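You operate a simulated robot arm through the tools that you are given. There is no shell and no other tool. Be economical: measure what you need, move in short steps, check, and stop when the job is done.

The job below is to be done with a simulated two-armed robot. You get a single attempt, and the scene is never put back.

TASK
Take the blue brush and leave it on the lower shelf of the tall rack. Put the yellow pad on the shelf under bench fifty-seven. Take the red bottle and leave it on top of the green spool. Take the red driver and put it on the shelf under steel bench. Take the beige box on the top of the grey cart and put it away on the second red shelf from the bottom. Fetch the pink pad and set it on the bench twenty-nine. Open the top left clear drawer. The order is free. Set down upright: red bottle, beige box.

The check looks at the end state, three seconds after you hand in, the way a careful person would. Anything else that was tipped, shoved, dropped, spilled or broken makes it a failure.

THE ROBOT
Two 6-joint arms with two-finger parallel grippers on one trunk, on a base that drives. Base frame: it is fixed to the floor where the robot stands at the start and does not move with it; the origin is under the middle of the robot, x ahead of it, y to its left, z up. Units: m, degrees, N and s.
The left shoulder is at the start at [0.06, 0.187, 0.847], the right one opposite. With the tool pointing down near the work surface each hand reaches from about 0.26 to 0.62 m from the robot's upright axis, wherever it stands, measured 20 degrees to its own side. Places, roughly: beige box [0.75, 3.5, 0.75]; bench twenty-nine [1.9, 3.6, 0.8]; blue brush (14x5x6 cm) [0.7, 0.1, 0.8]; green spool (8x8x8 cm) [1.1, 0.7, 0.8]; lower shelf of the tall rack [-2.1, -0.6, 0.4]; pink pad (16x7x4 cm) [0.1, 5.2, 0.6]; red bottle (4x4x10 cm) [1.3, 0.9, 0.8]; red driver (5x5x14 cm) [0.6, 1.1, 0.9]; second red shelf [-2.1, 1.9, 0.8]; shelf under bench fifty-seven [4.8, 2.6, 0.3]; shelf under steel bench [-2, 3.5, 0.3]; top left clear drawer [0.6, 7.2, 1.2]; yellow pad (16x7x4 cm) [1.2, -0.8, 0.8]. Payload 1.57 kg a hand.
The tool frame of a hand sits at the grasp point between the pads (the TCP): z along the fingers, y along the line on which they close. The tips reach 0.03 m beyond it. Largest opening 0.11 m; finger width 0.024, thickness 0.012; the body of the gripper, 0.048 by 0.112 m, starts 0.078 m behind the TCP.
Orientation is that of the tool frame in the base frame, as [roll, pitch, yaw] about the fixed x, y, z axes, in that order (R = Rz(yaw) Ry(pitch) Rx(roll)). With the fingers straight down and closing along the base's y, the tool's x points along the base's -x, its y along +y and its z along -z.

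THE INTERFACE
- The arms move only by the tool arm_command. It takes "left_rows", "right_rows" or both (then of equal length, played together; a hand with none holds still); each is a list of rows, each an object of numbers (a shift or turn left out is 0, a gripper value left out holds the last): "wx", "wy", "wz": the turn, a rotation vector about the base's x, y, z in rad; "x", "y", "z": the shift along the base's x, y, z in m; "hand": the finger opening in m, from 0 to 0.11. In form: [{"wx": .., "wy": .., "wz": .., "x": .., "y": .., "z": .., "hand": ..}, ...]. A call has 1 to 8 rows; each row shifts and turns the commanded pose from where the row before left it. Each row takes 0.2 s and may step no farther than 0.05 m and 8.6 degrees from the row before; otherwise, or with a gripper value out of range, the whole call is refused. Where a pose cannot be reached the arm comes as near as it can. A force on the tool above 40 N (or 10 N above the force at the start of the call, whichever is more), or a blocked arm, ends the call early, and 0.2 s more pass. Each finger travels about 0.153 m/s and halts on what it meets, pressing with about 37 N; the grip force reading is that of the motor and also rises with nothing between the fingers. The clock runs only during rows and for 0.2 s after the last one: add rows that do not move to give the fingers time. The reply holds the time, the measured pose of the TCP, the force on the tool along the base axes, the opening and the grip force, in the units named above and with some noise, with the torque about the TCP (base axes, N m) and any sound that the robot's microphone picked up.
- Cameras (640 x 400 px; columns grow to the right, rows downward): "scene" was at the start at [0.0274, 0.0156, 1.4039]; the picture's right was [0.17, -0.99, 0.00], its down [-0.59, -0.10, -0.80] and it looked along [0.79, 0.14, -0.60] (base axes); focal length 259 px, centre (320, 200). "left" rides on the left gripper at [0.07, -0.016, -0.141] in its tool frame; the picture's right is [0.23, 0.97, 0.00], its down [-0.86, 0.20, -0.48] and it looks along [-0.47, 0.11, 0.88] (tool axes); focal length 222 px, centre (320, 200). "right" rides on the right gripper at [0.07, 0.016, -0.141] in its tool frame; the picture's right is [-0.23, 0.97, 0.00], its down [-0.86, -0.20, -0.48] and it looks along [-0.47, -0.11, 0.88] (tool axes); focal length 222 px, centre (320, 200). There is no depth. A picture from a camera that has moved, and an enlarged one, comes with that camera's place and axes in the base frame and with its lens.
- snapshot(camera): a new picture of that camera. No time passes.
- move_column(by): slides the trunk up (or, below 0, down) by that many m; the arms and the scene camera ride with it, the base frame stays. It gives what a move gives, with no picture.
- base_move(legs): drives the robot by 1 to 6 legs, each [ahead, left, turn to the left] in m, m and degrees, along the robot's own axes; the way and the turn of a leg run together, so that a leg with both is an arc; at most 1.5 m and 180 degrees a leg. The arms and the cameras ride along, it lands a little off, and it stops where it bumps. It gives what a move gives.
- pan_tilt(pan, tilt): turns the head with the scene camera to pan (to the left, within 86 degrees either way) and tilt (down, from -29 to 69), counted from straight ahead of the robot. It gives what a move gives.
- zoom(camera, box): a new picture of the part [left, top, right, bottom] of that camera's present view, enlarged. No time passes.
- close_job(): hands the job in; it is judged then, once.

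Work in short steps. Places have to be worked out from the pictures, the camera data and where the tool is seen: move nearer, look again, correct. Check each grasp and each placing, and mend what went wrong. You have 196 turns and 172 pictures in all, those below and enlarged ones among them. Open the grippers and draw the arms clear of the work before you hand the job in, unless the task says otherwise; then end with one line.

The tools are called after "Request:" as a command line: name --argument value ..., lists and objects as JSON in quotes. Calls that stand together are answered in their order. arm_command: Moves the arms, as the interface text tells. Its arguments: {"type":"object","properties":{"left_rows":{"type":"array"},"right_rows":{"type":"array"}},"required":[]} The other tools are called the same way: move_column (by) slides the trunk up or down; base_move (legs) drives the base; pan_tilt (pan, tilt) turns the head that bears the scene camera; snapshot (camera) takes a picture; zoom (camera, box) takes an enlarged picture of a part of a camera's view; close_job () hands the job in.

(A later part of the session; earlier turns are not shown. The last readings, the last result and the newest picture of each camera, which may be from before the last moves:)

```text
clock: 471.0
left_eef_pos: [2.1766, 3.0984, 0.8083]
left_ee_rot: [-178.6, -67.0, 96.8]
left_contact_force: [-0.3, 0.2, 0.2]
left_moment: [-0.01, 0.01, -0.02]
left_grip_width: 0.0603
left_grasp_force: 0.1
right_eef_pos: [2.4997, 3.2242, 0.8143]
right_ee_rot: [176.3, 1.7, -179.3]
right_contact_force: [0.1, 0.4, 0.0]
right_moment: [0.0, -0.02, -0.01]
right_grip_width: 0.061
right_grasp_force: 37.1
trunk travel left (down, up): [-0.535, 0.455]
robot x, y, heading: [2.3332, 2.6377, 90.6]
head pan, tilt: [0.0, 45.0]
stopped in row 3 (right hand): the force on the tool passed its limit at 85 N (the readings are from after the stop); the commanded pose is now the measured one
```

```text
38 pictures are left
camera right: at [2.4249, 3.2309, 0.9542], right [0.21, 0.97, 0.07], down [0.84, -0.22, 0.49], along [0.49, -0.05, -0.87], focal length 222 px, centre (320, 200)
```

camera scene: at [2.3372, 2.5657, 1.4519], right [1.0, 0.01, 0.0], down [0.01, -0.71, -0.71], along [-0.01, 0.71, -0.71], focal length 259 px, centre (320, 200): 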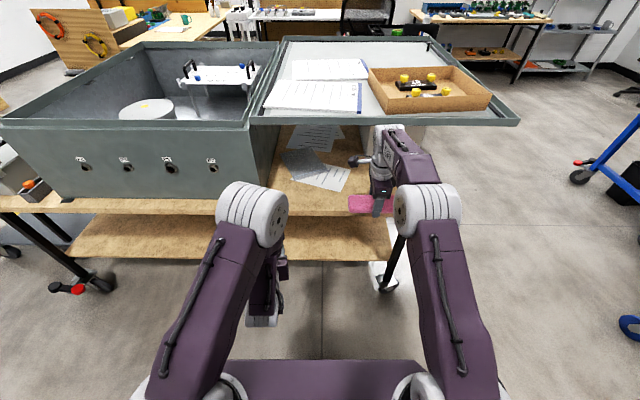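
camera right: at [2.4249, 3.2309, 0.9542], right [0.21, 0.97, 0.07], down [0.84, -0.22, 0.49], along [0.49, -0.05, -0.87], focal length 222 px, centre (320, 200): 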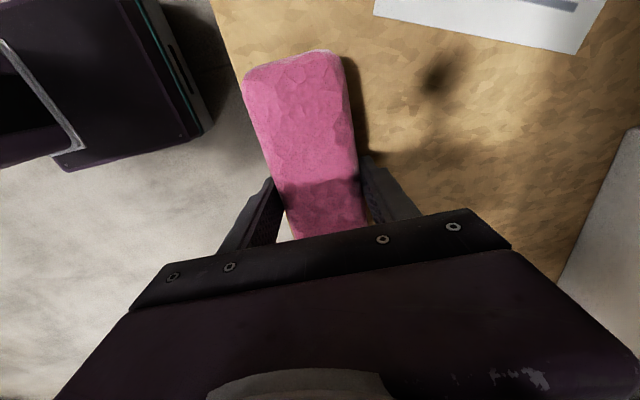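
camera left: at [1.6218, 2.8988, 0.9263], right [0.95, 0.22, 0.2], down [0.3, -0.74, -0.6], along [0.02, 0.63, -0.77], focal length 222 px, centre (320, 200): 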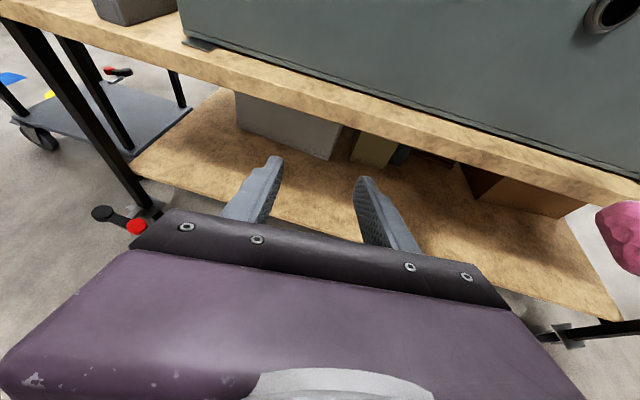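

Both the base and lowering were stopped. I look before doing anything else.

Request:
snapshot --camera "scene"

Request:
zoom --camera "left" --box '[320, 0, 640, 200]'

```text
37 pictures are left
camera scene: at [2.3357, 2.6576, 1.4516], right [1.0, 0.01, 0.0], down [0.01, -0.71, -0.71], along [-0.01, 0.71, -0.71], focal length 259 px, centre (320, 200)
```

scene: 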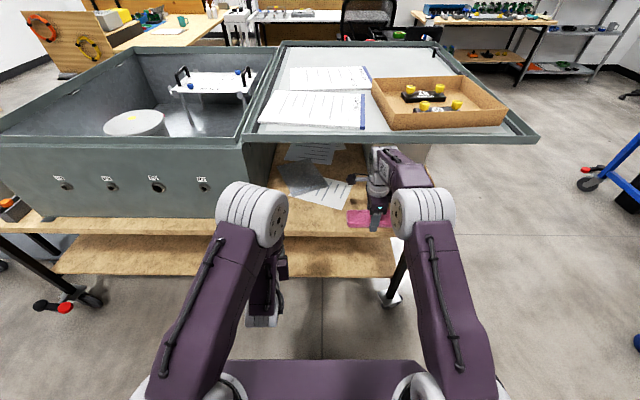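

```text
2.00 times, centred on (480, 100) of left
camera zoom: at [2.1766, 2.9947, 0.9264], right [0.95, 0.23, 0.2], down [0.3, -0.74, -0.6], along [0.01, 0.63, -0.77], focal length 444 px, centre (0, 400)
```

zoom: 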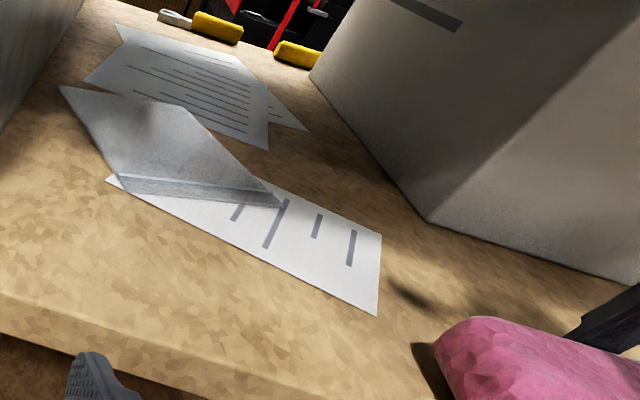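

The tray overhang front edge is actually at y≈3.23, z≈1.10, and my wrist met it. I back off straight and check the tray wasn't moved.

Request:
base_move --legs '[[-0.2, 0, 0]]'

Request:
snapshot --camera "scene"

```text
clock: 472.6
left_eef_pos: [2.1791, 2.9017, 0.8066]
left_ee_rot: [-178.5, -66.8, 96.8]
left_contact_force: [-0.3, -0.5, 0.0]
left_moment: [-0.01, 0.0, 0.0]
left_grip_width: 0.0601
left_grasp_force: 0.0
right_eef_pos: [2.5021, 3.0271, 0.8139]
right_ee_rot: [176.5, 1.8, -179.2]
right_contact_force: [0.4, -0.1, 0.6]
right_moment: [0.04, -0.03, -0.02]
right_grip_width: 0.0613
right_grasp_force: 36.9
trunk travel left (down, up): [-0.535, 0.455]
robot x, y, heading: [2.341, 2.4408, 90.9]
head pan, tilt: [0.0, 45.0]
```

```text
35 pictures are left
camera scene: at [2.3383, 2.4604, 1.4519], right [1.0, 0.01, 0.0], down [0.01, -0.71, -0.71], along [-0.01, 0.71, -0.71], focal length 259 px, centre (320, 200)
```

scene: 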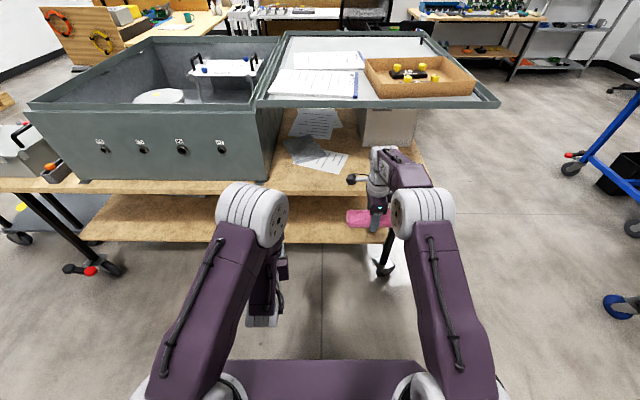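

Tray edge is unchanged. I'll instead tilt the hand 50° forward, so the wrist stays in front of the tray.

Request:
arm_command --right_rows '[{"wx": 0.14, "z": 0.012}, {"wx": 0.14, "z": 0.012}, {"wx": 0.14, "z": 0.012}, {"wx": 0.14, "z": 0.012}, {"wx": 0.14, "z": 0.012}, {"wx": 0.1, "z": 0.01}, {}]'

Request:
snapshot --camera "right"

```text
clock: 474.2
left_eef_pos: [2.1793, 2.9024, 0.8071]
left_ee_rot: [-178.5, -66.9, 96.8]
left_contact_force: [0.5, -0.6, -0.6]
left_moment: [0.0, -0.01, -0.03]
left_grip_width: 0.0599
left_grasp_force: 0.1
right_eef_pos: [2.5071, 3.053, 0.9058]
right_ee_rot: [135.3, 2.4, 179.0]
right_contact_force: [0.5, 0.4, -0.4]
right_moment: [0.0, -0.01, 0.01]
right_grip_width: 0.0613
right_grasp_force: 36.9
right hand out of reach, approached as far as the arm can: row 5, 6
trunk travel left (down, up): [-0.535, 0.455]
robot x, y, heading: [2.3366, 2.4385, 90.5]
head pan, tilt: [0.0, 45.0]
```

```text
34 pictures are left
camera right: at [2.4315, 2.9662, 1.0148], right [0.21, 0.69, 0.69], down [0.84, -0.49, 0.23], along [0.5, 0.53, -0.68], focal length 222 px, centre (320, 200)
```

right: 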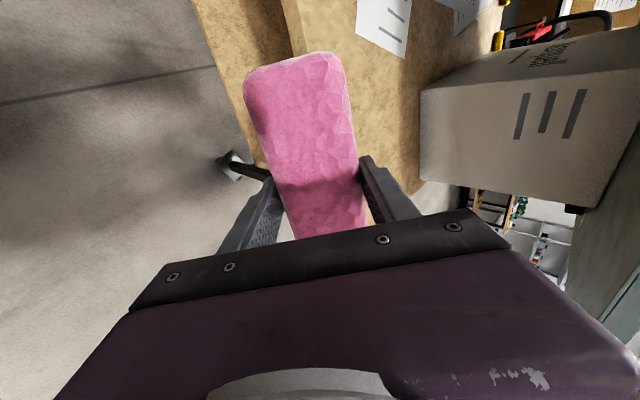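

Tilt 45° is fine. I raise the left hand 8 cm for clearance, lower the trunk 4 cm, then drive in 0.235.

Request:
arm_command --left_rows '[{"z": 0.03}, {"z": 0.03}, {"z": 0.03}, {}]'

Request:
move_column --by -0.04

Request:
base_move --legs '[[0.235, 0, 0]]'

Request:
snapshot --camera "scene"

Request:
snapshot --camera "left"

```text
clock: 475.2
left_eef_pos: [2.1857, 2.9265, 0.8931]
left_ee_rot: [-178.4, -66.8, 96.6]
left_contact_force: [-0.9, 0.4, -0.4]
left_moment: [0.02, 0.02, -0.03]
left_grip_width: 0.0602
left_grasp_force: 0.2
left hand out of reach, approached as far as the arm can: row 1, 2, 3
right_eef_pos: [2.5077, 3.0535, 0.9048]
right_ee_rot: [135.5, 2.4, 178.9]
right_contact_force: [-0.4, 0.1, -0.1]
right_moment: [-0.02, 0.04, -0.01]
right_grip_width: 0.0613
right_grasp_force: 37.0
trunk travel left (down, up): [-0.535, 0.455]
robot x, y, heading: [2.337, 2.4402, 90.7]
head pan, tilt: [0.0, 45.0]
```

```text
clock: 476.1
left_eef_pos: [2.1866, 2.9263, 0.8521]
left_ee_rot: [-178.4, -66.8, 96.8]
left_contact_force: [-0.3, 0.4, -0.4]
left_moment: [-0.05, 0.01, -0.02]
left_grip_width: 0.0598
left_grasp_force: 0.0
right_eef_pos: [2.5074, 3.052, 0.8658]
right_ee_rot: [135.4, 2.2, 179.0]
right_contact_force: [-0.2, 0.0, -0.5]
right_moment: [-0.02, -0.01, -0.04]
right_grip_width: 0.0613
right_grasp_force: 37.5
trunk travel left (down, up): [-0.495, 0.495]
robot x, y, heading: [2.3364, 2.4392, 90.8]
head pan, tilt: [0.0, 45.0]
```

```text
clock: 477.8
left_eef_pos: [2.1836, 3.1592, 0.8508]
left_ee_rot: [-178.5, -66.8, 96.6]
left_contact_force: [0.0, 0.0, 0.2]
left_moment: [-0.01, -0.01, 0.0]
left_grip_width: 0.06
left_grasp_force: 0.0
right_eef_pos: [2.5066, 3.2847, 0.8643]
right_ee_rot: [135.5, 2.3, 178.8]
right_contact_force: [0.2, 0.7, 0.0]
right_moment: [0.0, 0.0, 0.01]
right_grip_width: 0.0614
right_grasp_force: 36.8
trunk travel left (down, up): [-0.495, 0.495]
robot x, y, heading: [2.3363, 2.6708, 90.7]
head pan, tilt: [0.0, 45.0]
```

```text
33 pictures are left
camera scene: at [2.3356, 2.6947, 1.4119], right [1.0, 0.01, 0.0], down [0.01, -0.71, -0.71], along [-0.01, 0.71, -0.71], focal length 259 px, centre (320, 200)
```

scene: 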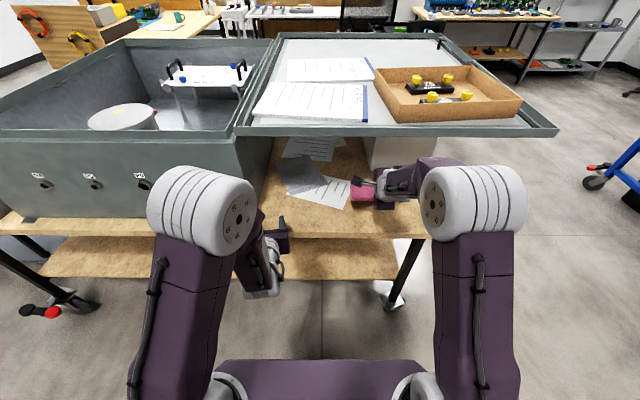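

```text
32 pictures are left
camera left: at [2.1845, 3.0553, 0.97], right [0.95, 0.23, 0.2], down [0.3, -0.74, -0.6], along [0.01, 0.63, -0.78], focal length 222 px, centre (320, 200)
```

left: 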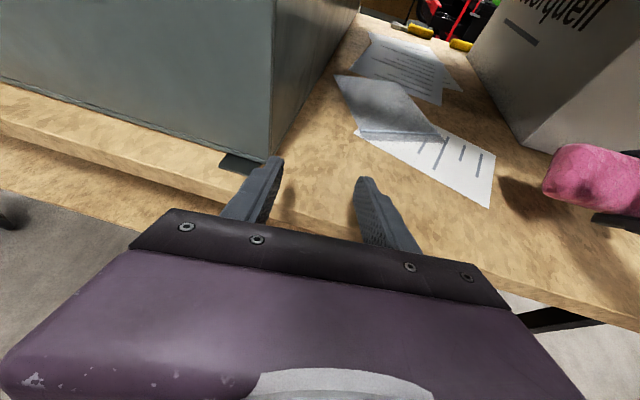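

The pad hovers over free bench wood. Lower until contact.

Request:
arm_command --right_rows '[{"z": -0.012}, {"z": -0.01}, {"z": -0.008}, {}]'

Request:
arm_command --right_rows '[{"z": -0.007}, {}, {"z": -0.007}, {}, {"z": -0.007}, {}]'

```text
clock: 478.8
left_eef_pos: [2.1848, 3.1579, 0.8518]
left_ee_rot: [-178.5, -66.6, 96.6]
left_contact_force: [-0.3, 0.2, -1.0]
left_moment: [0.0, 0.02, -0.01]
left_grip_width: 0.0602
left_grasp_force: 0.0
right_eef_pos: [2.5071, 3.2963, 0.8489]
right_ee_rot: [135.8, 2.4, 178.9]
right_contact_force: [0.2, -0.8, 0.7]
right_moment: [0.01, -0.03, 0.01]
right_grip_width: 0.0614
right_grasp_force: 37.1
right hand out of reach, approached as far as the arm can: row 1, 2, 3
trunk travel left (down, up): [-0.495, 0.495]
robot x, y, heading: [2.3346, 2.6733, 90.6]
head pan, tilt: [0.0, 45.0]
```

```text
clock: 480.2
left_eef_pos: [2.1855, 3.1593, 0.8514]
left_ee_rot: [-178.5, -66.9, 96.5]
left_contact_force: [0.6, 0.6, -0.2]
left_moment: [-0.02, -0.01, -0.02]
left_grip_width: 0.0601
left_grasp_force: 0.0
right_eef_pos: [2.5072, 3.3076, 0.84]
right_ee_rot: [135.8, 2.4, 178.8]
right_contact_force: [0.8, 0.2, -0.3]
right_moment: [0.02, 0.02, 0.02]
right_grip_width: 0.0611
right_grasp_force: 36.9
right hand out of reach, approached as far as the arm can: row 1, 3, 5
trunk travel left (down, up): [-0.495, 0.495]
robot x, y, heading: [2.3347, 2.6698, 90.7]
head pan, tilt: [0.0, 45.0]
```

The arm is at its limit, so I lower with the trunk in small steps.

Request:
move_column --by -0.02

Request:
move_column --by -0.012

```text
clock: 480.9
left_eef_pos: [2.185, 3.156, 0.8339]
left_ee_rot: [-178.6, -67.1, 96.7]
left_contact_force: [0.2, -0.4, 0.2]
left_moment: [0.01, 0.0, 0.01]
left_grip_width: 0.0601
left_grasp_force: 0.1
right_eef_pos: [2.5073, 3.3083, 0.8321]
right_ee_rot: [134.6, 2.2, 178.8]
right_contact_force: [-0.5, -12.6, 16.5]
right_moment: [-0.75, 0.19, 0.12]
right_grip_width: 0.0611
right_grasp_force: 36.9
trunk travel left (down, up): [-0.475, 0.515]
robot x, y, heading: [2.3323, 2.6745, 90.3]
head pan, tilt: [0.0, 45.0]
stopped: the force on the tool passed its limit at 43 N (the readings are from after the stop); the commanded pose is now the measured one
```

```text
clock: 481.3
left_eef_pos: [2.1845, 3.1544, 0.8278]
left_ee_rot: [-178.6, -67.1, 96.8]
left_contact_force: [-0.2, 0.4, 0.3]
left_moment: [0.02, -0.03, -0.02]
left_grip_width: 0.0598
left_grasp_force: 0.0
right_eef_pos: [2.507, 3.309, 0.8311]
right_ee_rot: [134.0, 2.3, 178.7]
right_contact_force: [-1.4, -19.5, 20.4]
right_moment: [-1.15, 0.24, 0.16]
right_grip_width: 0.0612
right_grasp_force: 36.8
trunk travel left (down, up): [-0.469, 0.521]
robot x, y, heading: [2.3337, 2.67, 90.4]
head pan, tilt: [0.0, 45.0]
stopped: the force on the tool passed its limit at 46 N (the readings are from after the stop); the commanded pose is now the measured one
```

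Contact with the bench. Ease up and open.

Request:
arm_command --right_rows '[{"z": 0.006}, {"z": 0.004, "hand": 0.07}, {"z": 0.006, "hand": 0.085}, {"z": 0.004, "hand": 0.1}, {}, {}]'

Request:
snapshot --camera "right"

```text
clock: 482.7
left_eef_pos: [2.1842, 3.1584, 0.8263]
left_ee_rot: [-178.5, -66.8, 96.7]
left_contact_force: [-0.2, -0.5, 0.2]
left_moment: [-0.01, -0.03, 0.03]
left_grip_width: 0.0599
left_grasp_force: 0.0
right_eef_pos: [2.51, 3.3127, 0.8452]
right_ee_rot: [134.5, 2.4, 178.7]
right_contact_force: [-0.5, 1.0, -0.3]
right_moment: [0.0, 0.0, -0.02]
right_grip_width: 0.1
right_grasp_force: 0.0
trunk travel left (down, up): [-0.469, 0.521]
robot x, y, heading: [2.3345, 2.6732, 90.5]
head pan, tilt: [0.0, 45.0]
```

```text
31 pictures are left
camera right: at [2.433, 3.2247, 0.9538], right [0.22, 0.68, 0.7], down [0.84, -0.5, 0.23], along [0.51, 0.54, -0.67], focal length 222 px, centre (320, 200)
```

right: 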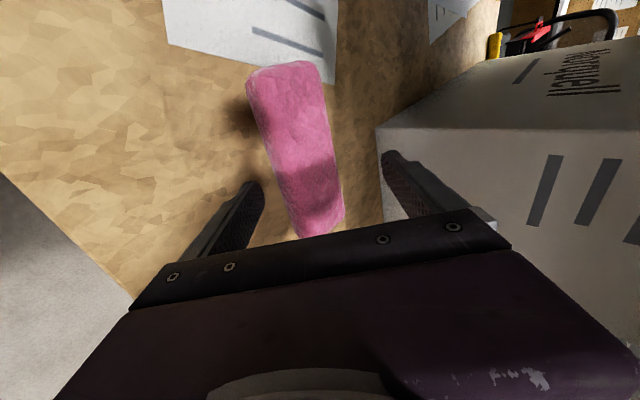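

Pad is on the bench. Retreat along the tool axis, then back off.

Request:
arm_command --right_rows '[{"y": -0.012, "z": 0.011}, {"y": -0.018, "z": 0.014}, {"y": -0.02, "z": 0.012}, {}]'

Request:
base_move --legs '[[-0.3, 0, 0]]'

Request:
snapshot --camera "scene"

```text
clock: 483.7
left_eef_pos: [2.1854, 3.1582, 0.8252]
left_ee_rot: [-178.4, -66.7, 96.7]
left_contact_force: [-0.6, 1.0, -0.3]
left_moment: [0.01, 0.03, -0.02]
left_grip_width: 0.0605
left_grasp_force: 0.0
right_eef_pos: [2.5073, 3.2643, 0.881]
right_ee_rot: [134.4, 2.3, 178.7]
right_contact_force: [0.4, -0.4, -0.9]
right_moment: [0.01, 0.01, 0.0]
right_grip_width: 0.1
right_grasp_force: 0.0
trunk travel left (down, up): [-0.469, 0.521]
robot x, y, heading: [2.3324, 2.6703, 90.8]
head pan, tilt: [0.0, 45.0]
```

```text
clock: 485.7
left_eef_pos: [2.1866, 2.8632, 0.8259]
left_ee_rot: [-178.5, -66.9, 96.7]
left_contact_force: [0.1, -0.3, -0.3]
left_moment: [0.01, 0.01, -0.01]
left_grip_width: 0.0598
left_grasp_force: 0.0
right_eef_pos: [2.5094, 2.9723, 0.881]
right_ee_rot: [134.4, 2.3, 178.8]
right_contact_force: [-0.6, 0.3, 0.2]
right_moment: [-0.01, 0.0, 0.01]
right_grip_width: 0.0998
right_grasp_force: 0.0
trunk travel left (down, up): [-0.469, 0.521]
robot x, y, heading: [2.3334, 2.3779, 90.8]
head pan, tilt: [0.0, 45.0]
```

```text
30 pictures are left
camera scene: at [2.3388, 2.3993, 1.3861], right [1.0, 0.01, 0.0], down [0.01, -0.71, -0.71], along [-0.01, 0.71, -0.71], focal length 259 px, centre (320, 200)
```

scene: 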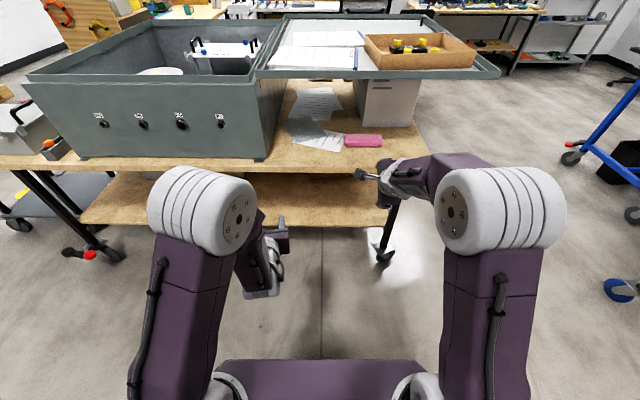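

Pink pad is on bench 29. Last task: the drawer. I return to the aisle and head north to look for the clear-drawer cabinet.

Request:
base_move --legs '[[0.17, 0, 0], [0, 1.4, 0], [0, 1.4, 0], [1.5, 0, 0]]'

Request:
move_column --by 0.25

Request:
pan_tilt --pan -15 --tilt 10

Request:
snapshot --camera "scene"

```text
clock: 507.2
left_eef_pos: [-0.5918, 4.4672, 0.8256]
left_ee_rot: [-178.6, -66.8, 95.1]
left_contact_force: [0.2, -0.7, -1.5]
left_moment: [0.0, -0.05, -0.02]
left_grip_width: 0.06
left_grasp_force: 0.0
right_eef_pos: [-0.2663, 4.5629, 0.8823]
right_ee_rot: [134.4, 2.3, 177.2]
right_contact_force: [0.1, 0.9, -0.2]
right_moment: [-0.01, -0.02, 0.03]
right_grip_width: 0.1002
right_grasp_force: 0.0
trunk travel left (down, up): [-0.469, 0.521]
robot x, y, heading: [-0.4536, 3.9744, 89.0]
head pan, tilt: [0.0, 45.0]
```

```text
clock: 509.8
left_eef_pos: [-0.5916, 4.4648, 1.0771]
left_ee_rot: [-178.5, -66.9, 95.1]
left_contact_force: [0.3, -0.1, -0.5]
left_moment: [0.0, -0.02, -0.02]
left_grip_width: 0.0601
left_grasp_force: 0.1
right_eef_pos: [-0.2665, 4.562, 1.1354]
right_ee_rot: [134.4, 2.2, 177.2]
right_contact_force: [-0.9, 0.8, 0.1]
right_moment: [0.01, 0.02, 0.0]
right_grip_width: 0.1002
right_grasp_force: 0.0
trunk travel left (down, up): [-0.719, 0.271]
robot x, y, heading: [-0.4542, 3.9724, 88.8]
head pan, tilt: [0.0, 45.0]
```

```text
clock: 510.8
left_eef_pos: [-0.591, 4.4637, 1.0772]
left_ee_rot: [-178.6, -66.9, 95.1]
left_contact_force: [0.3, 0.9, 0.1]
left_moment: [0.0, 0.0, 0.0]
left_grip_width: 0.06
left_grasp_force: 0.1
right_eef_pos: [-0.2658, 4.562, 1.1332]
right_ee_rot: [134.4, 2.3, 177.1]
right_contact_force: [0.6, 0.1, -0.3]
right_moment: [-0.01, -0.02, 0.02]
right_grip_width: 0.1001
right_grasp_force: 0.0
trunk travel left (down, up): [-0.719, 0.271]
robot x, y, heading: [-0.4549, 3.973, 89.1]
head pan, tilt: [-15.0, 10.0]
```

```text
29 pictures are left
camera scene: at [-0.4306, 4.0099, 1.6914], right [0.96, -0.28, 0.0], down [-0.05, -0.17, -0.98], along [0.27, 0.95, -0.18], focal length 259 px, centre (320, 200)
```

scene: 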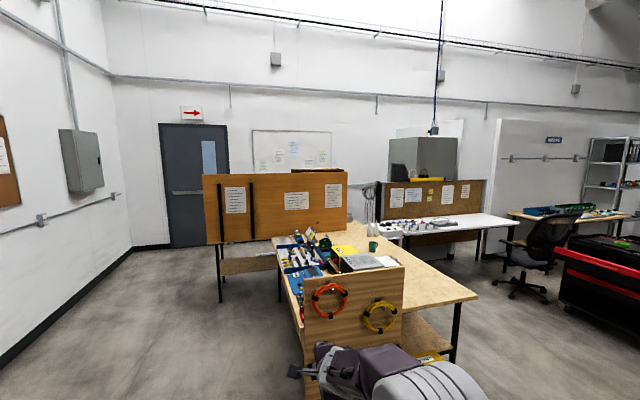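

The cabinet must be behind the tall orange board. I go around on the left.

Request:
base_move --legs '[[0, 0.3, 0.9], [1.4, 0, 0], [0.5, 0, 0], [0, 0.6, 0], [0.5, 0, 0]]'

Request:
pan_tilt --pan -40 --tilt 15

Request:
snapshot --camera "scene"

```text
clock: 527.2
left_eef_pos: [-1.5193, 6.7986, 1.0757]
left_ee_rot: [-178.5, -66.9, 97.0]
left_contact_force: [-0.4, 0.6, -0.6]
left_moment: [0.02, -0.01, 0.0]
left_grip_width: 0.06
left_grasp_force: 0.0
right_eef_pos: [-1.1972, 6.9068, 1.1342]
right_ee_rot: [134.3, 2.3, 179.2]
right_contact_force: [-0.4, 0.0, 0.4]
right_moment: [-0.05, 0.01, 0.04]
right_grip_width: 0.1
right_grasp_force: 0.0
trunk travel left (down, up): [-0.719, 0.271]
robot x, y, heading: [-1.3681, 6.3161, 90.8]
head pan, tilt: [-15.0, 10.0]
```

```text
clock: 528.1
left_eef_pos: [-1.5192, 6.7993, 1.076]
left_ee_rot: [-178.5, -67.0, 96.9]
left_contact_force: [0.6, 0.5, -0.1]
left_moment: [-0.02, -0.03, 0.03]
left_grip_width: 0.0599
left_grasp_force: 0.1
right_eef_pos: [-1.1976, 6.9065, 1.1329]
right_ee_rot: [134.3, 2.2, 179.2]
right_contact_force: [0.2, -0.1, 0.5]
right_moment: [0.01, 0.03, 0.03]
right_grip_width: 0.0999
right_grasp_force: 0.0
trunk travel left (down, up): [-0.719, 0.271]
robot x, y, heading: [-1.3726, 6.3163, 90.8]
head pan, tilt: [-40.0, 15.0]
```

```text
28 pictures are left
camera scene: at [-1.3056, 6.3278, 1.683], right [0.78, -0.63, 0.0], down [-0.16, -0.2, -0.97], along [0.61, 0.75, -0.26], focal length 259 px, centre (320, 200)
```

scene: 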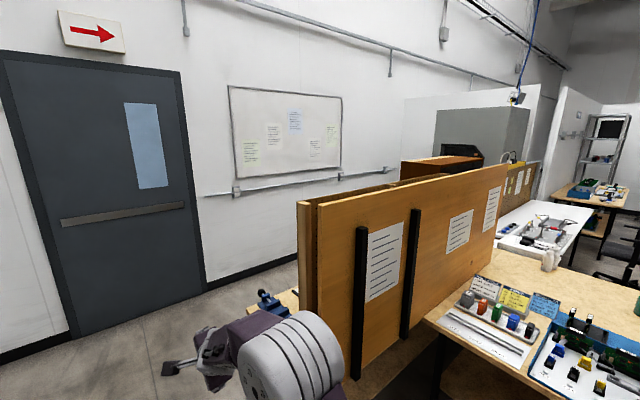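

A wood-topped cabinet stands behind the boards. Continue: advance to y≈7.9, turn to face +x along the wall gap.

Request:
base_move --legs '[[1.45, 0, 0], [0, 0, -90], [0, 0.3, 0]]'

Request:
pan_tilt --pan -25 --tilt 20

Request:
snapshot --camera "scene"

```text
clock: 540.9
left_eef_pos: [-0.8976, 8.2219, 1.077]
left_ee_rot: [-178.4, -67.0, 6.0]
left_contact_force: [0.8, 0.5, -0.4]
left_moment: [0.0, 0.0, 0.03]
left_grip_width: 0.06
left_grasp_force: 0.1
right_eef_pos: [-0.7947, 7.8989, 1.1333]
right_ee_rot: [134.3, 2.2, 88.2]
right_contact_force: [-0.4, 0.5, 0.0]
right_moment: [-0.01, 0.0, -0.03]
right_grip_width: 0.1
right_grasp_force: 0.1
trunk travel left (down, up): [-0.719, 0.271]
robot x, y, heading: [-1.3854, 8.0777, -0.0]
head pan, tilt: [-40.0, 15.0]
```

```text
clock: 541.6
left_eef_pos: [-0.897, 8.2239, 1.0774]
left_ee_rot: [-178.5, -67.0, 6.1]
left_contact_force: [0.7, 0.8, -0.4]
left_moment: [0.01, 0.02, -0.04]
left_grip_width: 0.0599
left_grasp_force: 0.1
right_eef_pos: [-0.7939, 7.9003, 1.1343]
right_ee_rot: [134.2, 2.3, 88.2]
right_contact_force: [-0.3, 0.1, -0.8]
right_moment: [0.01, -0.04, -0.02]
right_grip_width: 0.0998
right_grasp_force: 0.2
trunk travel left (down, up): [-0.719, 0.271]
robot x, y, heading: [-1.3867, 8.0788, -0.3]
head pan, tilt: [-25.0, 20.0]
```

```text
27 pictures are left
camera scene: at [-1.3577, 8.0399, 1.6748], right [-0.42, -0.91, 0.0], down [-0.31, 0.14, -0.94], along [0.85, -0.4, -0.34], focal length 259 px, centre (320, 200)
```

scene: 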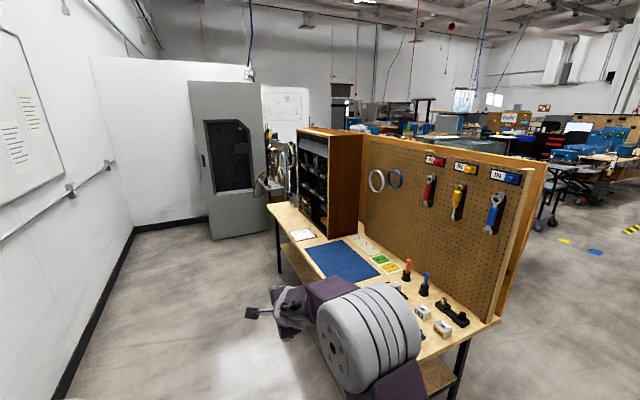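

The drawer cabinet faces the wall-side gap. Drive to x≈0.45 and turn to face it.

Request:
base_move --legs '[[1.0, 0, 0], [0.85, 0.05, 0], [0, 0, -90]]'

Request:
pan_tilt --pan 0 --tilt 25

Request:
snapshot --camera "scene"

Request:
snapshot --camera "left"

```text
clock: 554.8
left_eef_pos: [0.5725, 7.6031, 1.0766]
left_ee_rot: [-178.5, -67.0, -88.0]
left_contact_force: [-0.5, -0.6, -0.1]
left_moment: [-0.02, 0.02, 0.01]
left_grip_width: 0.0598
left_grasp_force: 0.0
right_eef_pos: [0.2424, 7.5228, 1.1348]
right_ee_rot: [134.2, 2.2, -6.0]
right_contact_force: [-0.7, -0.6, 0.5]
right_moment: [-0.02, -0.01, 0.01]
right_grip_width: 0.1
right_grasp_force: 0.1
trunk travel left (down, up): [-0.719, 0.271]
robot x, y, heading: [0.4639, 8.0987, -94.1]
head pan, tilt: [-25.0, 20.0]
```

```text
clock: 555.7
left_eef_pos: [0.573, 7.6029, 1.0764]
left_ee_rot: [-178.6, -67.0, -88.0]
left_contact_force: [-0.6, 0.0, 0.0]
left_moment: [0.01, 0.0, 0.0]
left_grip_width: 0.06
left_grasp_force: 0.0
right_eef_pos: [0.2427, 7.523, 1.1342]
right_ee_rot: [134.3, 2.2, -5.8]
right_contact_force: [1.1, 0.0, -0.2]
right_moment: [-0.03, 0.01, 0.0]
right_grip_width: 0.1
right_grasp_force: 0.0
trunk travel left (down, up): [-0.719, 0.271]
robot x, y, heading: [0.4624, 8.099, -94.1]
head pan, tilt: [0.0, 25.0]
```

```text
26 pictures are left
camera scene: at [0.4622, 8.0671, 1.6667], right [-1.0, 0.07, 0.0], down [0.03, 0.42, -0.91], along [-0.06, -0.9, -0.42], focal length 259 px, centre (320, 200)
```

scene: 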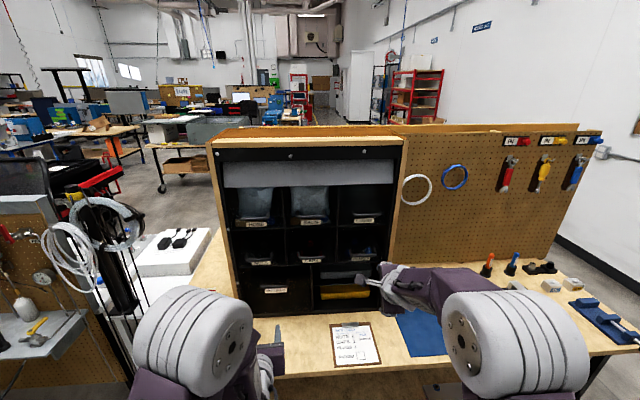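

```text
25 pictures are left
camera left: at [0.5822, 7.7062, 1.1955], right [-0.97, -0.15, 0.2], down [-0.24, 0.76, -0.6], along [-0.06, -0.63, -0.77], focal length 222 px, centre (320, 200)
```

left: 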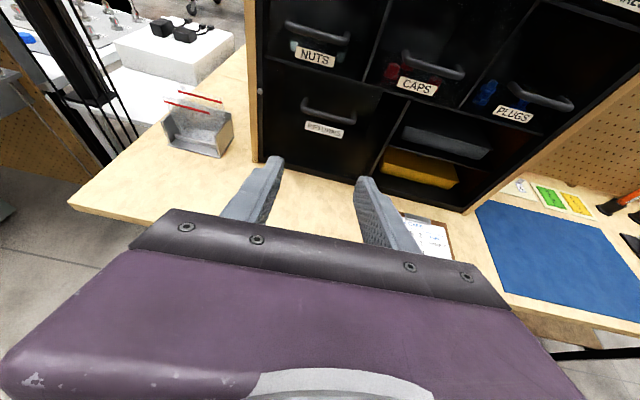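

Row of clear drawers visible; the top-left one is at px (257,205). Zoom in.

Request:
zoom --camera "scene" --box '[210, 130, 410, 300]'

```text
2.35 times, centred on (310, 215) of scene
camera zoom: at [0.4622, 8.0671, 1.6667], right [-1.0, 0.07, 0.0], down [0.03, 0.42, -0.91], along [-0.06, -0.9, -0.42], focal length 610 px, centre (344, 165)
```

zoom: 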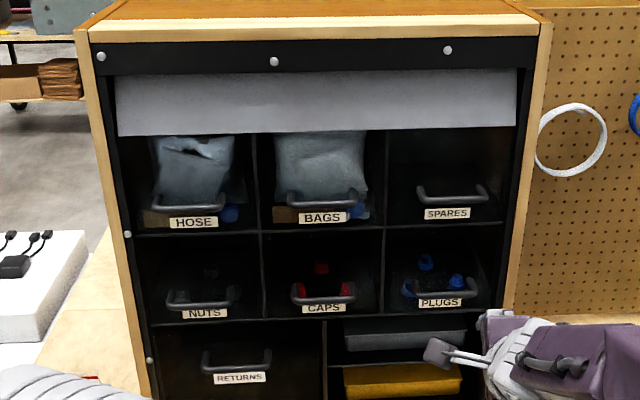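

The HOSE drawer (top left) has a horizontal bow handle at about (0.63, 7.28, 1.25). The right hand, when horizontal, closes vertically — ideal. I square up the base, shift left 0.34, raise the trunk and tilt the right hand to near-horizontal.

Request:
base_move --legs '[[0, 0.34, 4]]'

Request:
move_column --by 0.13

Request:
arm_command --right_rows '[{"wx": -0.14}, {"wx": -0.14}, {"wx": -0.14}, {"wx": -0.14}, {}]'

Request:
snapshot --camera "right"

Request:
snapshot --camera "scene"

```text
clock: 558.0
left_eef_pos: [0.9459, 7.5943, 1.0765]
left_ee_rot: [-178.4, -67.0, -84.8]
left_contact_force: [0.5, 0.0, -0.3]
left_moment: [-0.03, 0.02, 0.03]
left_grip_width: 0.0602
left_grasp_force: 0.1
right_eef_pos: [0.6204, 7.4976, 1.1329]
right_ee_rot: [134.3, 2.2, -2.8]
right_contact_force: [-0.2, -0.1, -0.5]
right_moment: [0.0, -0.01, -0.01]
right_grip_width: 0.1
right_grasp_force: 0.0
trunk travel left (down, up): [-0.719, 0.271]
robot x, y, heading: [0.8083, 8.0857, -90.9]
head pan, tilt: [0.0, 25.0]
```

```text
clock: 559.6
left_eef_pos: [0.9454, 7.595, 1.2066]
left_ee_rot: [-178.5, -67.0, -84.9]
left_contact_force: [0.2, 0.1, 0.3]
left_moment: [-0.04, 0.0, 0.02]
left_grip_width: 0.0599
left_grasp_force: 0.1
right_eef_pos: [0.6208, 7.4978, 1.2638]
right_ee_rot: [134.3, 2.2, -2.8]
right_contact_force: [0.5, -0.6, 0.2]
right_moment: [-0.02, -0.03, -0.01]
right_grip_width: 0.1003
right_grasp_force: 0.1
trunk travel left (down, up): [-0.849, 0.141]
robot x, y, heading: [0.8072, 8.0854, -90.8]
head pan, tilt: [0.0, 25.0]
```

```text
clock: 560.8
left_eef_pos: [0.9455, 7.5943, 1.2079]
left_ee_rot: [-178.5, -67.0, -84.8]
left_contact_force: [0.1, 0.1, 0.2]
left_moment: [-0.02, -0.01, 0.02]
left_grip_width: 0.0601
left_grasp_force: 0.0
right_eef_pos: [0.6671, 7.4989, 1.2605]
right_ee_rot: [125.6, -5.8, 5.7]
right_contact_force: [0.1, -0.6, 0.3]
right_moment: [-0.01, 0.02, 0.0]
right_grip_width: 0.1002
right_grasp_force: 0.1
right hand out of reach, approached as far as the arm can: row 1, 2, 3, 4
trunk travel left (down, up): [-0.849, 0.141]
robot x, y, heading: [0.8067, 8.0807, -91.0]
head pan, tilt: [0.0, 25.0]
```

```text
23 pictures are left
camera right: at [0.7165, 7.6097, 1.3614], right [-0.25, -0.59, 0.77], down [-0.91, 0.42, 0.03], along [-0.34, -0.69, -0.64], focal length 222 px, centre (320, 200)
```

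right: 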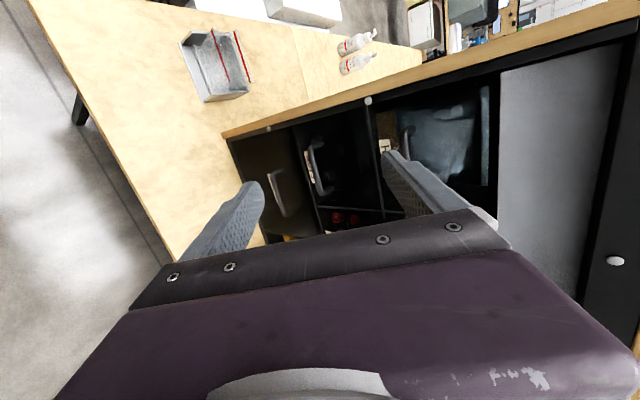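

```text
22 pictures are left
camera scene: at [0.8087, 8.0523, 1.7967], right [-1.0, 0.01, 0.0], down [0.01, 0.42, -0.91], along [-0.01, -0.91, -0.42], focal length 259 px, centre (320, 200)
```

scene: 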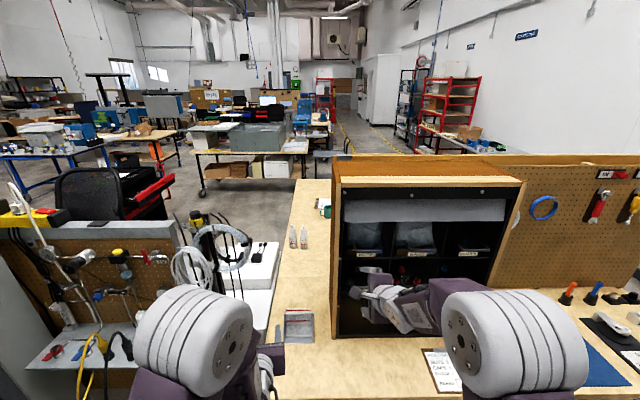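

The right wrist limits at ~54° tilt, which still lets the fingers straddle the horizontal bar. I triangulate the handle with a zoom.

Request:
zoom --camera "scene" --box '[330, 170, 510, 290]'

Request:
zoom --camera "right" --box '[280, 60, 520, 220]'

```text
3.33 times, centred on (420, 230) of scene
camera zoom: at [0.8087, 8.0523, 1.7967], right [-1.0, 0.01, 0.0], down [0.01, 0.42, -0.91], along [-0.01, -0.91, -0.42], focal length 864 px, centre (-13, 100)
```

zoom: 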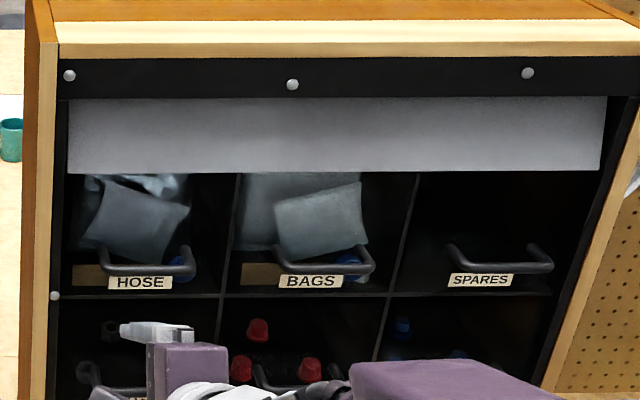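

```text
2.50 times, centred on (400, 140) of right
camera zoom: at [0.7165, 7.6097, 1.3614], right [-0.25, -0.59, 0.77], down [-0.91, 0.42, 0.03], along [-0.34, -0.69, -0.64], focal length 555 px, centre (120, 350)
```

zoom: 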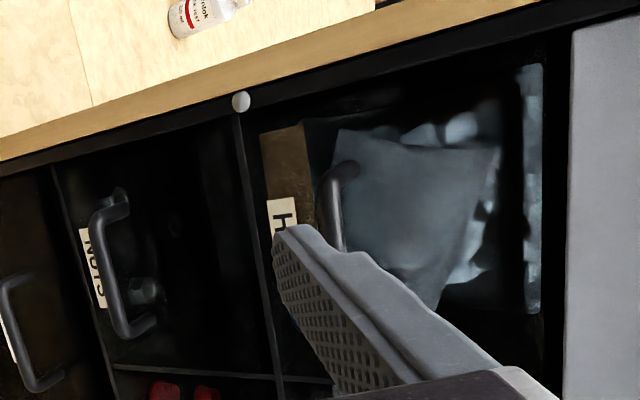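

Handle bar triangulated at (0.627, 7.29, 1.25), protruding ~4 cm. I set a 4.5 cm opening, raise and shift the hand, and drive 10 cm ahead to a pre-grasp.

Request:
arm_command --right_rows '[{"x": -0.02, "z": 0.02, "hand": 0.045}, {"x": -0.02, "z": 0.02}, {"x": -0.01, "z": 0.005}, {}]'

Request:
base_move --legs '[[0.11, 0, 0]]'

Request:
snapshot --camera "right"

Request:
zoom --camera "scene" --box '[330, 170, 510, 290]'

```text
clock: 561.8
left_eef_pos: [0.9454, 7.5945, 1.2063]
left_ee_rot: [-178.5, -67.0, -84.8]
left_contact_force: [0.0, 0.3, -0.3]
left_moment: [-0.03, 0.0, -0.05]
left_grip_width: 0.0601
left_grasp_force: 0.0
right_eef_pos: [0.5813, 7.4964, 1.3079]
right_ee_rot: [117.3, 0.2, -0.7]
right_contact_force: [-0.1, 0.6, 0.0]
right_moment: [0.0, -0.03, 0.02]
right_grip_width: 0.045
right_grasp_force: 0.0
trunk travel left (down, up): [-0.849, 0.141]
robot x, y, heading: [0.8068, 8.0857, -90.7]
head pan, tilt: [0.0, 25.0]
```

```text
clock: 563.0
left_eef_pos: [0.9458, 7.4897, 1.2089]
left_ee_rot: [-178.5, -67.1, -84.6]
left_contact_force: [0.4, 0.5, 0.2]
left_moment: [0.0, 0.02, 0.02]
left_grip_width: 0.0601
left_grasp_force: 0.2
right_eef_pos: [0.5828, 7.3896, 1.31]
right_ee_rot: [117.3, 0.1, -0.7]
right_contact_force: [0.1, 0.2, -0.3]
right_moment: [-0.02, -0.01, 0.03]
right_grip_width: 0.0452
right_grasp_force: 0.0
trunk travel left (down, up): [-0.849, 0.141]
robot x, y, heading: [0.8052, 7.9759, -90.9]
head pan, tilt: [0.0, 25.0]
```

```text
19 pictures are left
camera right: at [0.6531, 7.5074, 1.3886], right [-0.23, -0.44, 0.87], down [-0.85, 0.53, 0.04], along [-0.47, -0.73, -0.5], focal length 222 px, centre (320, 200)
```

right: 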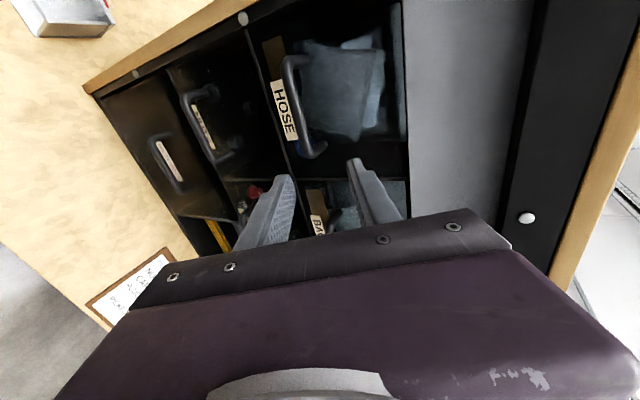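

```text
3.33 times, centred on (420, 230) of scene
camera zoom: at [0.8077, 7.9479, 1.7968], right [-1.0, 0.01, 0.0], down [0.0, 0.42, -0.91], along [-0.01, -0.91, -0.42], focal length 864 px, centre (-13, 100)
```

zoom: 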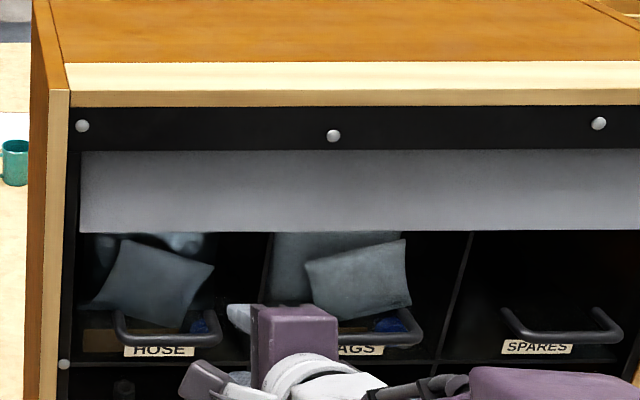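

The tilt is now a clean 63°, and the handle is well seen: centre (0.624, 7.293, 1.242). I align along the tool axis 7 cm before it.

Request:
arm_command --right_rows '[{"x": 0.02, "y": -0.011, "z": -0.015}, {"x": 0.021, "y": -0.011, "z": -0.014}, {}]'

Request:
snapshot --camera "right"

```text
clock: 563.8
left_eef_pos: [0.9458, 7.4852, 1.2061]
left_ee_rot: [-178.4, -66.9, -84.7]
left_contact_force: [-0.5, -0.4, 0.8]
left_moment: [0.01, -0.01, 0.03]
left_grip_width: 0.0601
left_grasp_force: 0.1
right_eef_pos: [0.6218, 7.3658, 1.278]
right_ee_rot: [117.3, 0.2, -0.6]
right_contact_force: [-0.4, -0.1, 0.5]
right_moment: [0.02, -0.01, -0.02]
right_grip_width: 0.045
right_grasp_force: 0.1
trunk travel left (down, up): [-0.849, 0.141]
robot x, y, heading: [0.8034, 7.975, -90.8]
head pan, tilt: [0.0, 25.0]
```

```text
17 pictures are left
camera right: at [0.6923, 7.4827, 1.3572], right [-0.23, -0.44, 0.87], down [-0.85, 0.52, 0.04], along [-0.47, -0.73, -0.5], focal length 222 px, centre (320, 200)
```

right: 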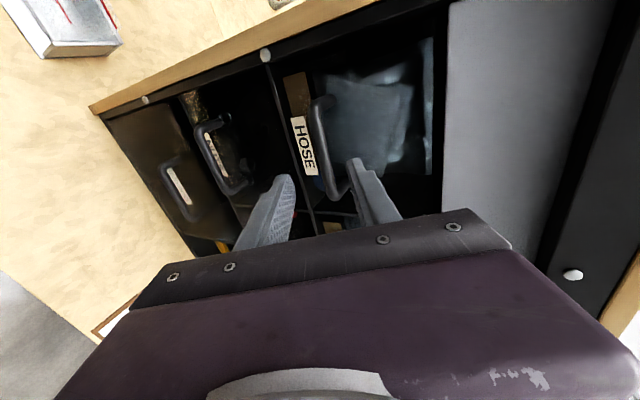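

The bar lies right on the tool axis ~7 cm ahead. Advance 5.5 cm along the axis.

Request:
arm_command --right_rows '[{"y": -0.0165, "z": -0.0085, "x": 0.002}, {"y": -0.0165, "z": -0.0085, "x": 0.002}, {"y": -0.016, "z": -0.008}, {}]'

Request:
zoom --camera "right" --box '[220, 80, 440, 240]'

```text
clock: 564.8
left_eef_pos: [0.9456, 7.4867, 1.2062]
left_ee_rot: [-178.5, -67.0, -84.7]
left_contact_force: [-0.3, 0.2, 1.1]
left_moment: [0.01, 0.01, -0.03]
left_grip_width: 0.06
left_grasp_force: 0.1
right_eef_pos: [0.6262, 7.3181, 1.2534]
right_ee_rot: [117.3, 0.1, -0.6]
right_contact_force: [-0.3, 0.7, 0.3]
right_moment: [-0.01, -0.02, 0.01]
right_grip_width: 0.0451
right_grasp_force: 0.1
trunk travel left (down, up): [-0.849, 0.141]
robot x, y, heading: [0.8079, 7.9745, -90.8]
head pan, tilt: [0.0, 25.0]
```

```text
2.50 times, centred on (330, 160) of right
camera zoom: at [0.6974, 7.4355, 1.3331], right [-0.23, -0.44, 0.87], down [-0.85, 0.53, 0.04], along [-0.47, -0.73, -0.5], focal length 555 px, centre (295, 300)
```

zoom: 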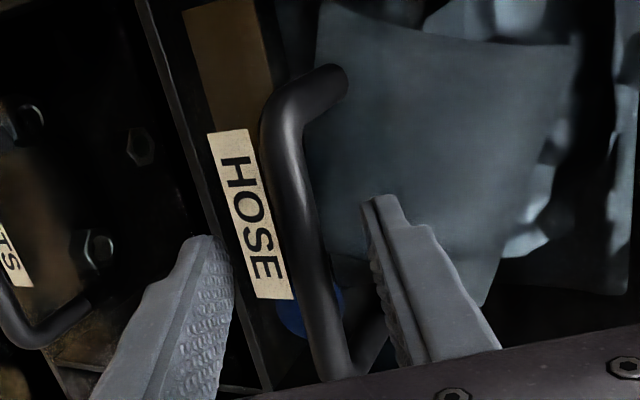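

Bar is between the fingers but still ~3 cm ahead of the TCP. Advance 2 cm more, then close.

Request:
arm_command --right_rows '[{"y": -0.009, "z": -0.0045}, {"y": -0.009, "z": -0.0045}, {}, {"hand": 0.02}, {"hand": 0.005}, {"hand": 0.005}, {}]'

Request:
zoom --camera "right" --box '[220, 80, 440, 240]'

```text
clock: 565.5
left_eef_pos: [0.9458, 7.499, 1.2108]
left_ee_rot: [-178.6, -67.5, -84.6]
left_contact_force: [0.2, 0.5, 0.0]
left_moment: [0.02, 0.02, -0.02]
left_grip_width: 0.0599
left_grasp_force: 0.1
right_eef_pos: [0.6274, 7.3115, 1.2536]
right_ee_rot: [116.6, 0.1, -0.5]
right_contact_force: [-1.4, 34.1, 11.0]
right_moment: [-0.98, -0.05, 0.09]
right_grip_width: 0.0413
right_grasp_force: 0.0
trunk travel left (down, up): [-0.849, 0.141]
robot x, y, heading: [0.8063, 7.9778, -90.8]
head pan, tilt: [0.0, 25.0]
stopped in row 3 (right hand): the force on the tool passed its limit at 41 N (the readings are from after the stop); the commanded pose is now the measured one
```

```text
2.50 times, centred on (330, 160) of right
camera zoom: at [0.6978, 7.4294, 1.3309], right [-0.23, -0.43, 0.87], down [-0.85, 0.53, 0.04], along [-0.48, -0.73, -0.49], focal length 555 px, centre (295, 300)
```

zoom: 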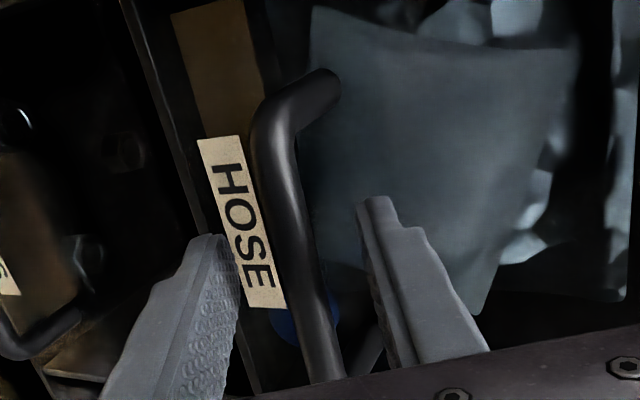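

The upper fingertip touches the clear drawer front; the bar sits between the fingers. Back 3 mm and close.

Request:
arm_command --right_rows '[{"y": 0.003}, {"hand": 0.03}, {"hand": 0.015}, {"hand": 0.005}, {"hand": 0.005}, {}]'

Request:
zoom --camera "right" --box '[220, 80, 440, 240]'

```text
clock: 566.9
left_eef_pos: [0.9446, 7.4921, 1.2087]
left_ee_rot: [-178.6, -67.2, -84.5]
left_contact_force: [-0.4, 0.1, -0.5]
left_moment: [0.02, 0.03, 0.01]
left_grip_width: 0.0602
left_grasp_force: 0.0
right_eef_pos: [0.628, 7.3076, 1.2493]
right_ee_rot: [116.8, 0.1, -0.6]
right_contact_force: [0.4, 6.1, 19.3]
right_moment: [-0.1, 0.21, 0.13]
right_grip_width: 0.0183
right_grasp_force: 8.2
trunk travel left (down, up): [-0.849, 0.141]
robot x, y, heading: [0.8016, 7.9744, -90.7]
head pan, tilt: [0.0, 25.0]
```

```text
2.50 times, centred on (330, 160) of right
camera zoom: at [0.6979, 7.4246, 1.3283], right [-0.23, -0.44, 0.87], down [-0.85, 0.53, 0.04], along [-0.47, -0.73, -0.49], focal length 555 px, centre (295, 300)
```

zoom: 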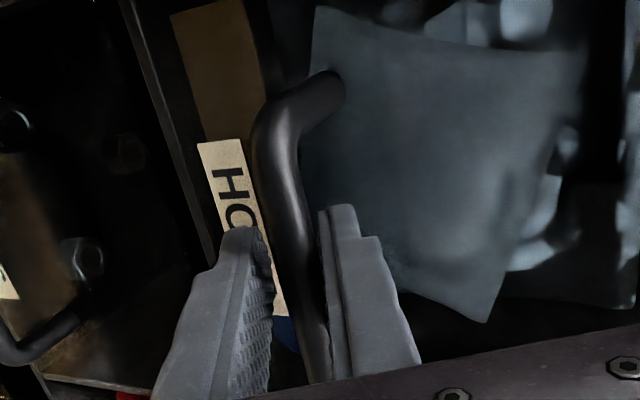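

Nearly gripped (upper finger touches first). Nudge up 3 mm and keep closing.

Request:
arm_command --right_rows '[{"z": 0.003, "hand": 0.0}, {}, {}, {}]'

```text
clock: 567.9
left_eef_pos: [0.9455, 7.4906, 1.2084]
left_ee_rot: [-178.6, -67.0, -84.5]
left_contact_force: [0.0, 0.5, 0.1]
left_moment: [0.01, -0.03, -0.02]
left_grip_width: 0.06
left_grasp_force: 0.0
right_eef_pos: [0.6268, 7.3049, 1.2528]
right_ee_rot: [116.8, 0.2, -0.5]
right_contact_force: [0.3, 0.5, 23.1]
right_moment: [0.05, 0.49, 0.59]
right_grip_width: 0.0117
right_grasp_force: 28.8
trunk travel left (down, up): [-0.849, 0.141]
robot x, y, heading: [0.8045, 7.9775, -90.6]
head pan, tilt: [0.0, 25.0]
```

Bar gripped (1.2 cm, 29 N). Relieve the vertical force and start pulling with the arm.

Request:
arm_command --right_rows '[{"z": 0.002, "y": 0.005}, {"y": 0.01}, {"y": 0.015}, {"y": 0.015}, {}]'

Request:
zoom --camera "right" --box '[200, 60, 460, 240]'

```text
clock: 569.1
left_eef_pos: [0.9451, 7.4894, 1.2076]
left_ee_rot: [-178.6, -67.0, -84.7]
left_contact_force: [0.5, -0.5, 0.7]
left_moment: [0.02, -0.01, -0.01]
left_grip_width: 0.0601
left_grasp_force: 0.0
right_eef_pos: [0.6274, 7.3505, 1.253]
right_ee_rot: [117.2, 0.1, -0.5]
right_contact_force: [-1.1, 0.7, 10.5]
right_moment: [0.04, 0.72, 0.16]
right_grip_width: 0.0119
right_grasp_force: 29.1
trunk travel left (down, up): [-0.849, 0.141]
robot x, y, heading: [0.8048, 7.9778, -90.7]
head pan, tilt: [0.0, 25.0]
```

```text
2.22 times, centred on (330, 150) of right
camera zoom: at [0.6979, 7.4673, 1.3318], right [-0.23, -0.44, 0.87], down [-0.85, 0.53, 0.04], along [-0.47, -0.73, -0.5], focal length 494 px, centre (298, 311)
```

zoom: 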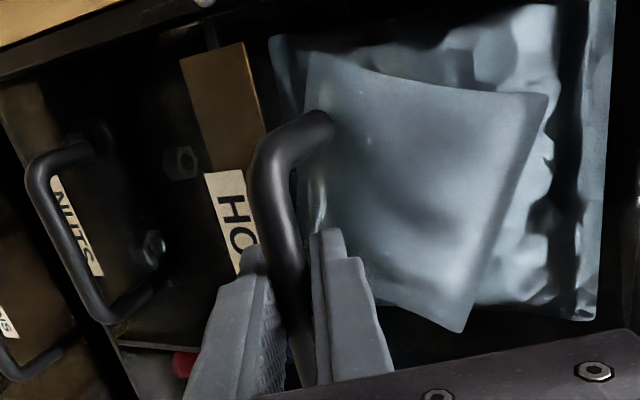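

The drawer is sliding out. Pull another 9 cm with the base.

Request:
base_move --legs '[[-0.09, 0, 0]]'

Request:
snapshot --camera "scene"

```text
clock: 570.2
left_eef_pos: [0.9447, 7.5771, 1.2074]
left_ee_rot: [-178.1, -66.9, -84.8]
left_contact_force: [0.2, 0.4, 0.2]
left_moment: [-0.02, -0.01, -0.01]
left_grip_width: 0.0602
left_grasp_force: 0.0
right_eef_pos: [0.628, 7.4367, 1.2525]
right_ee_rot: [117.2, 0.1, -0.5]
right_contact_force: [-7.5, -0.7, 6.0]
right_moment: [-0.41, 0.68, 0.04]
right_grip_width: 0.0118
right_grasp_force: 28.9
trunk travel left (down, up): [-0.849, 0.141]
robot x, y, heading: [0.8079, 8.0662, -90.5]
head pan, tilt: [0.0, 25.0]
```

```text
12 pictures are left
camera scene: at [0.806, 8.034, 1.7969], right [-1.0, 0.01, 0.0], down [0.01, 0.42, -0.91], along [-0.01, -0.91, -0.42], focal length 259 px, centre (320, 200)
```

scene: 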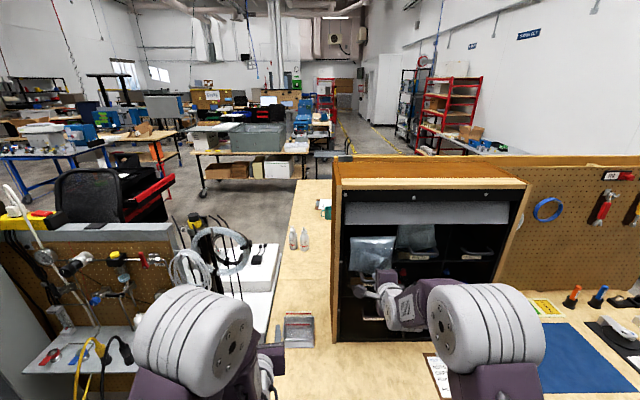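

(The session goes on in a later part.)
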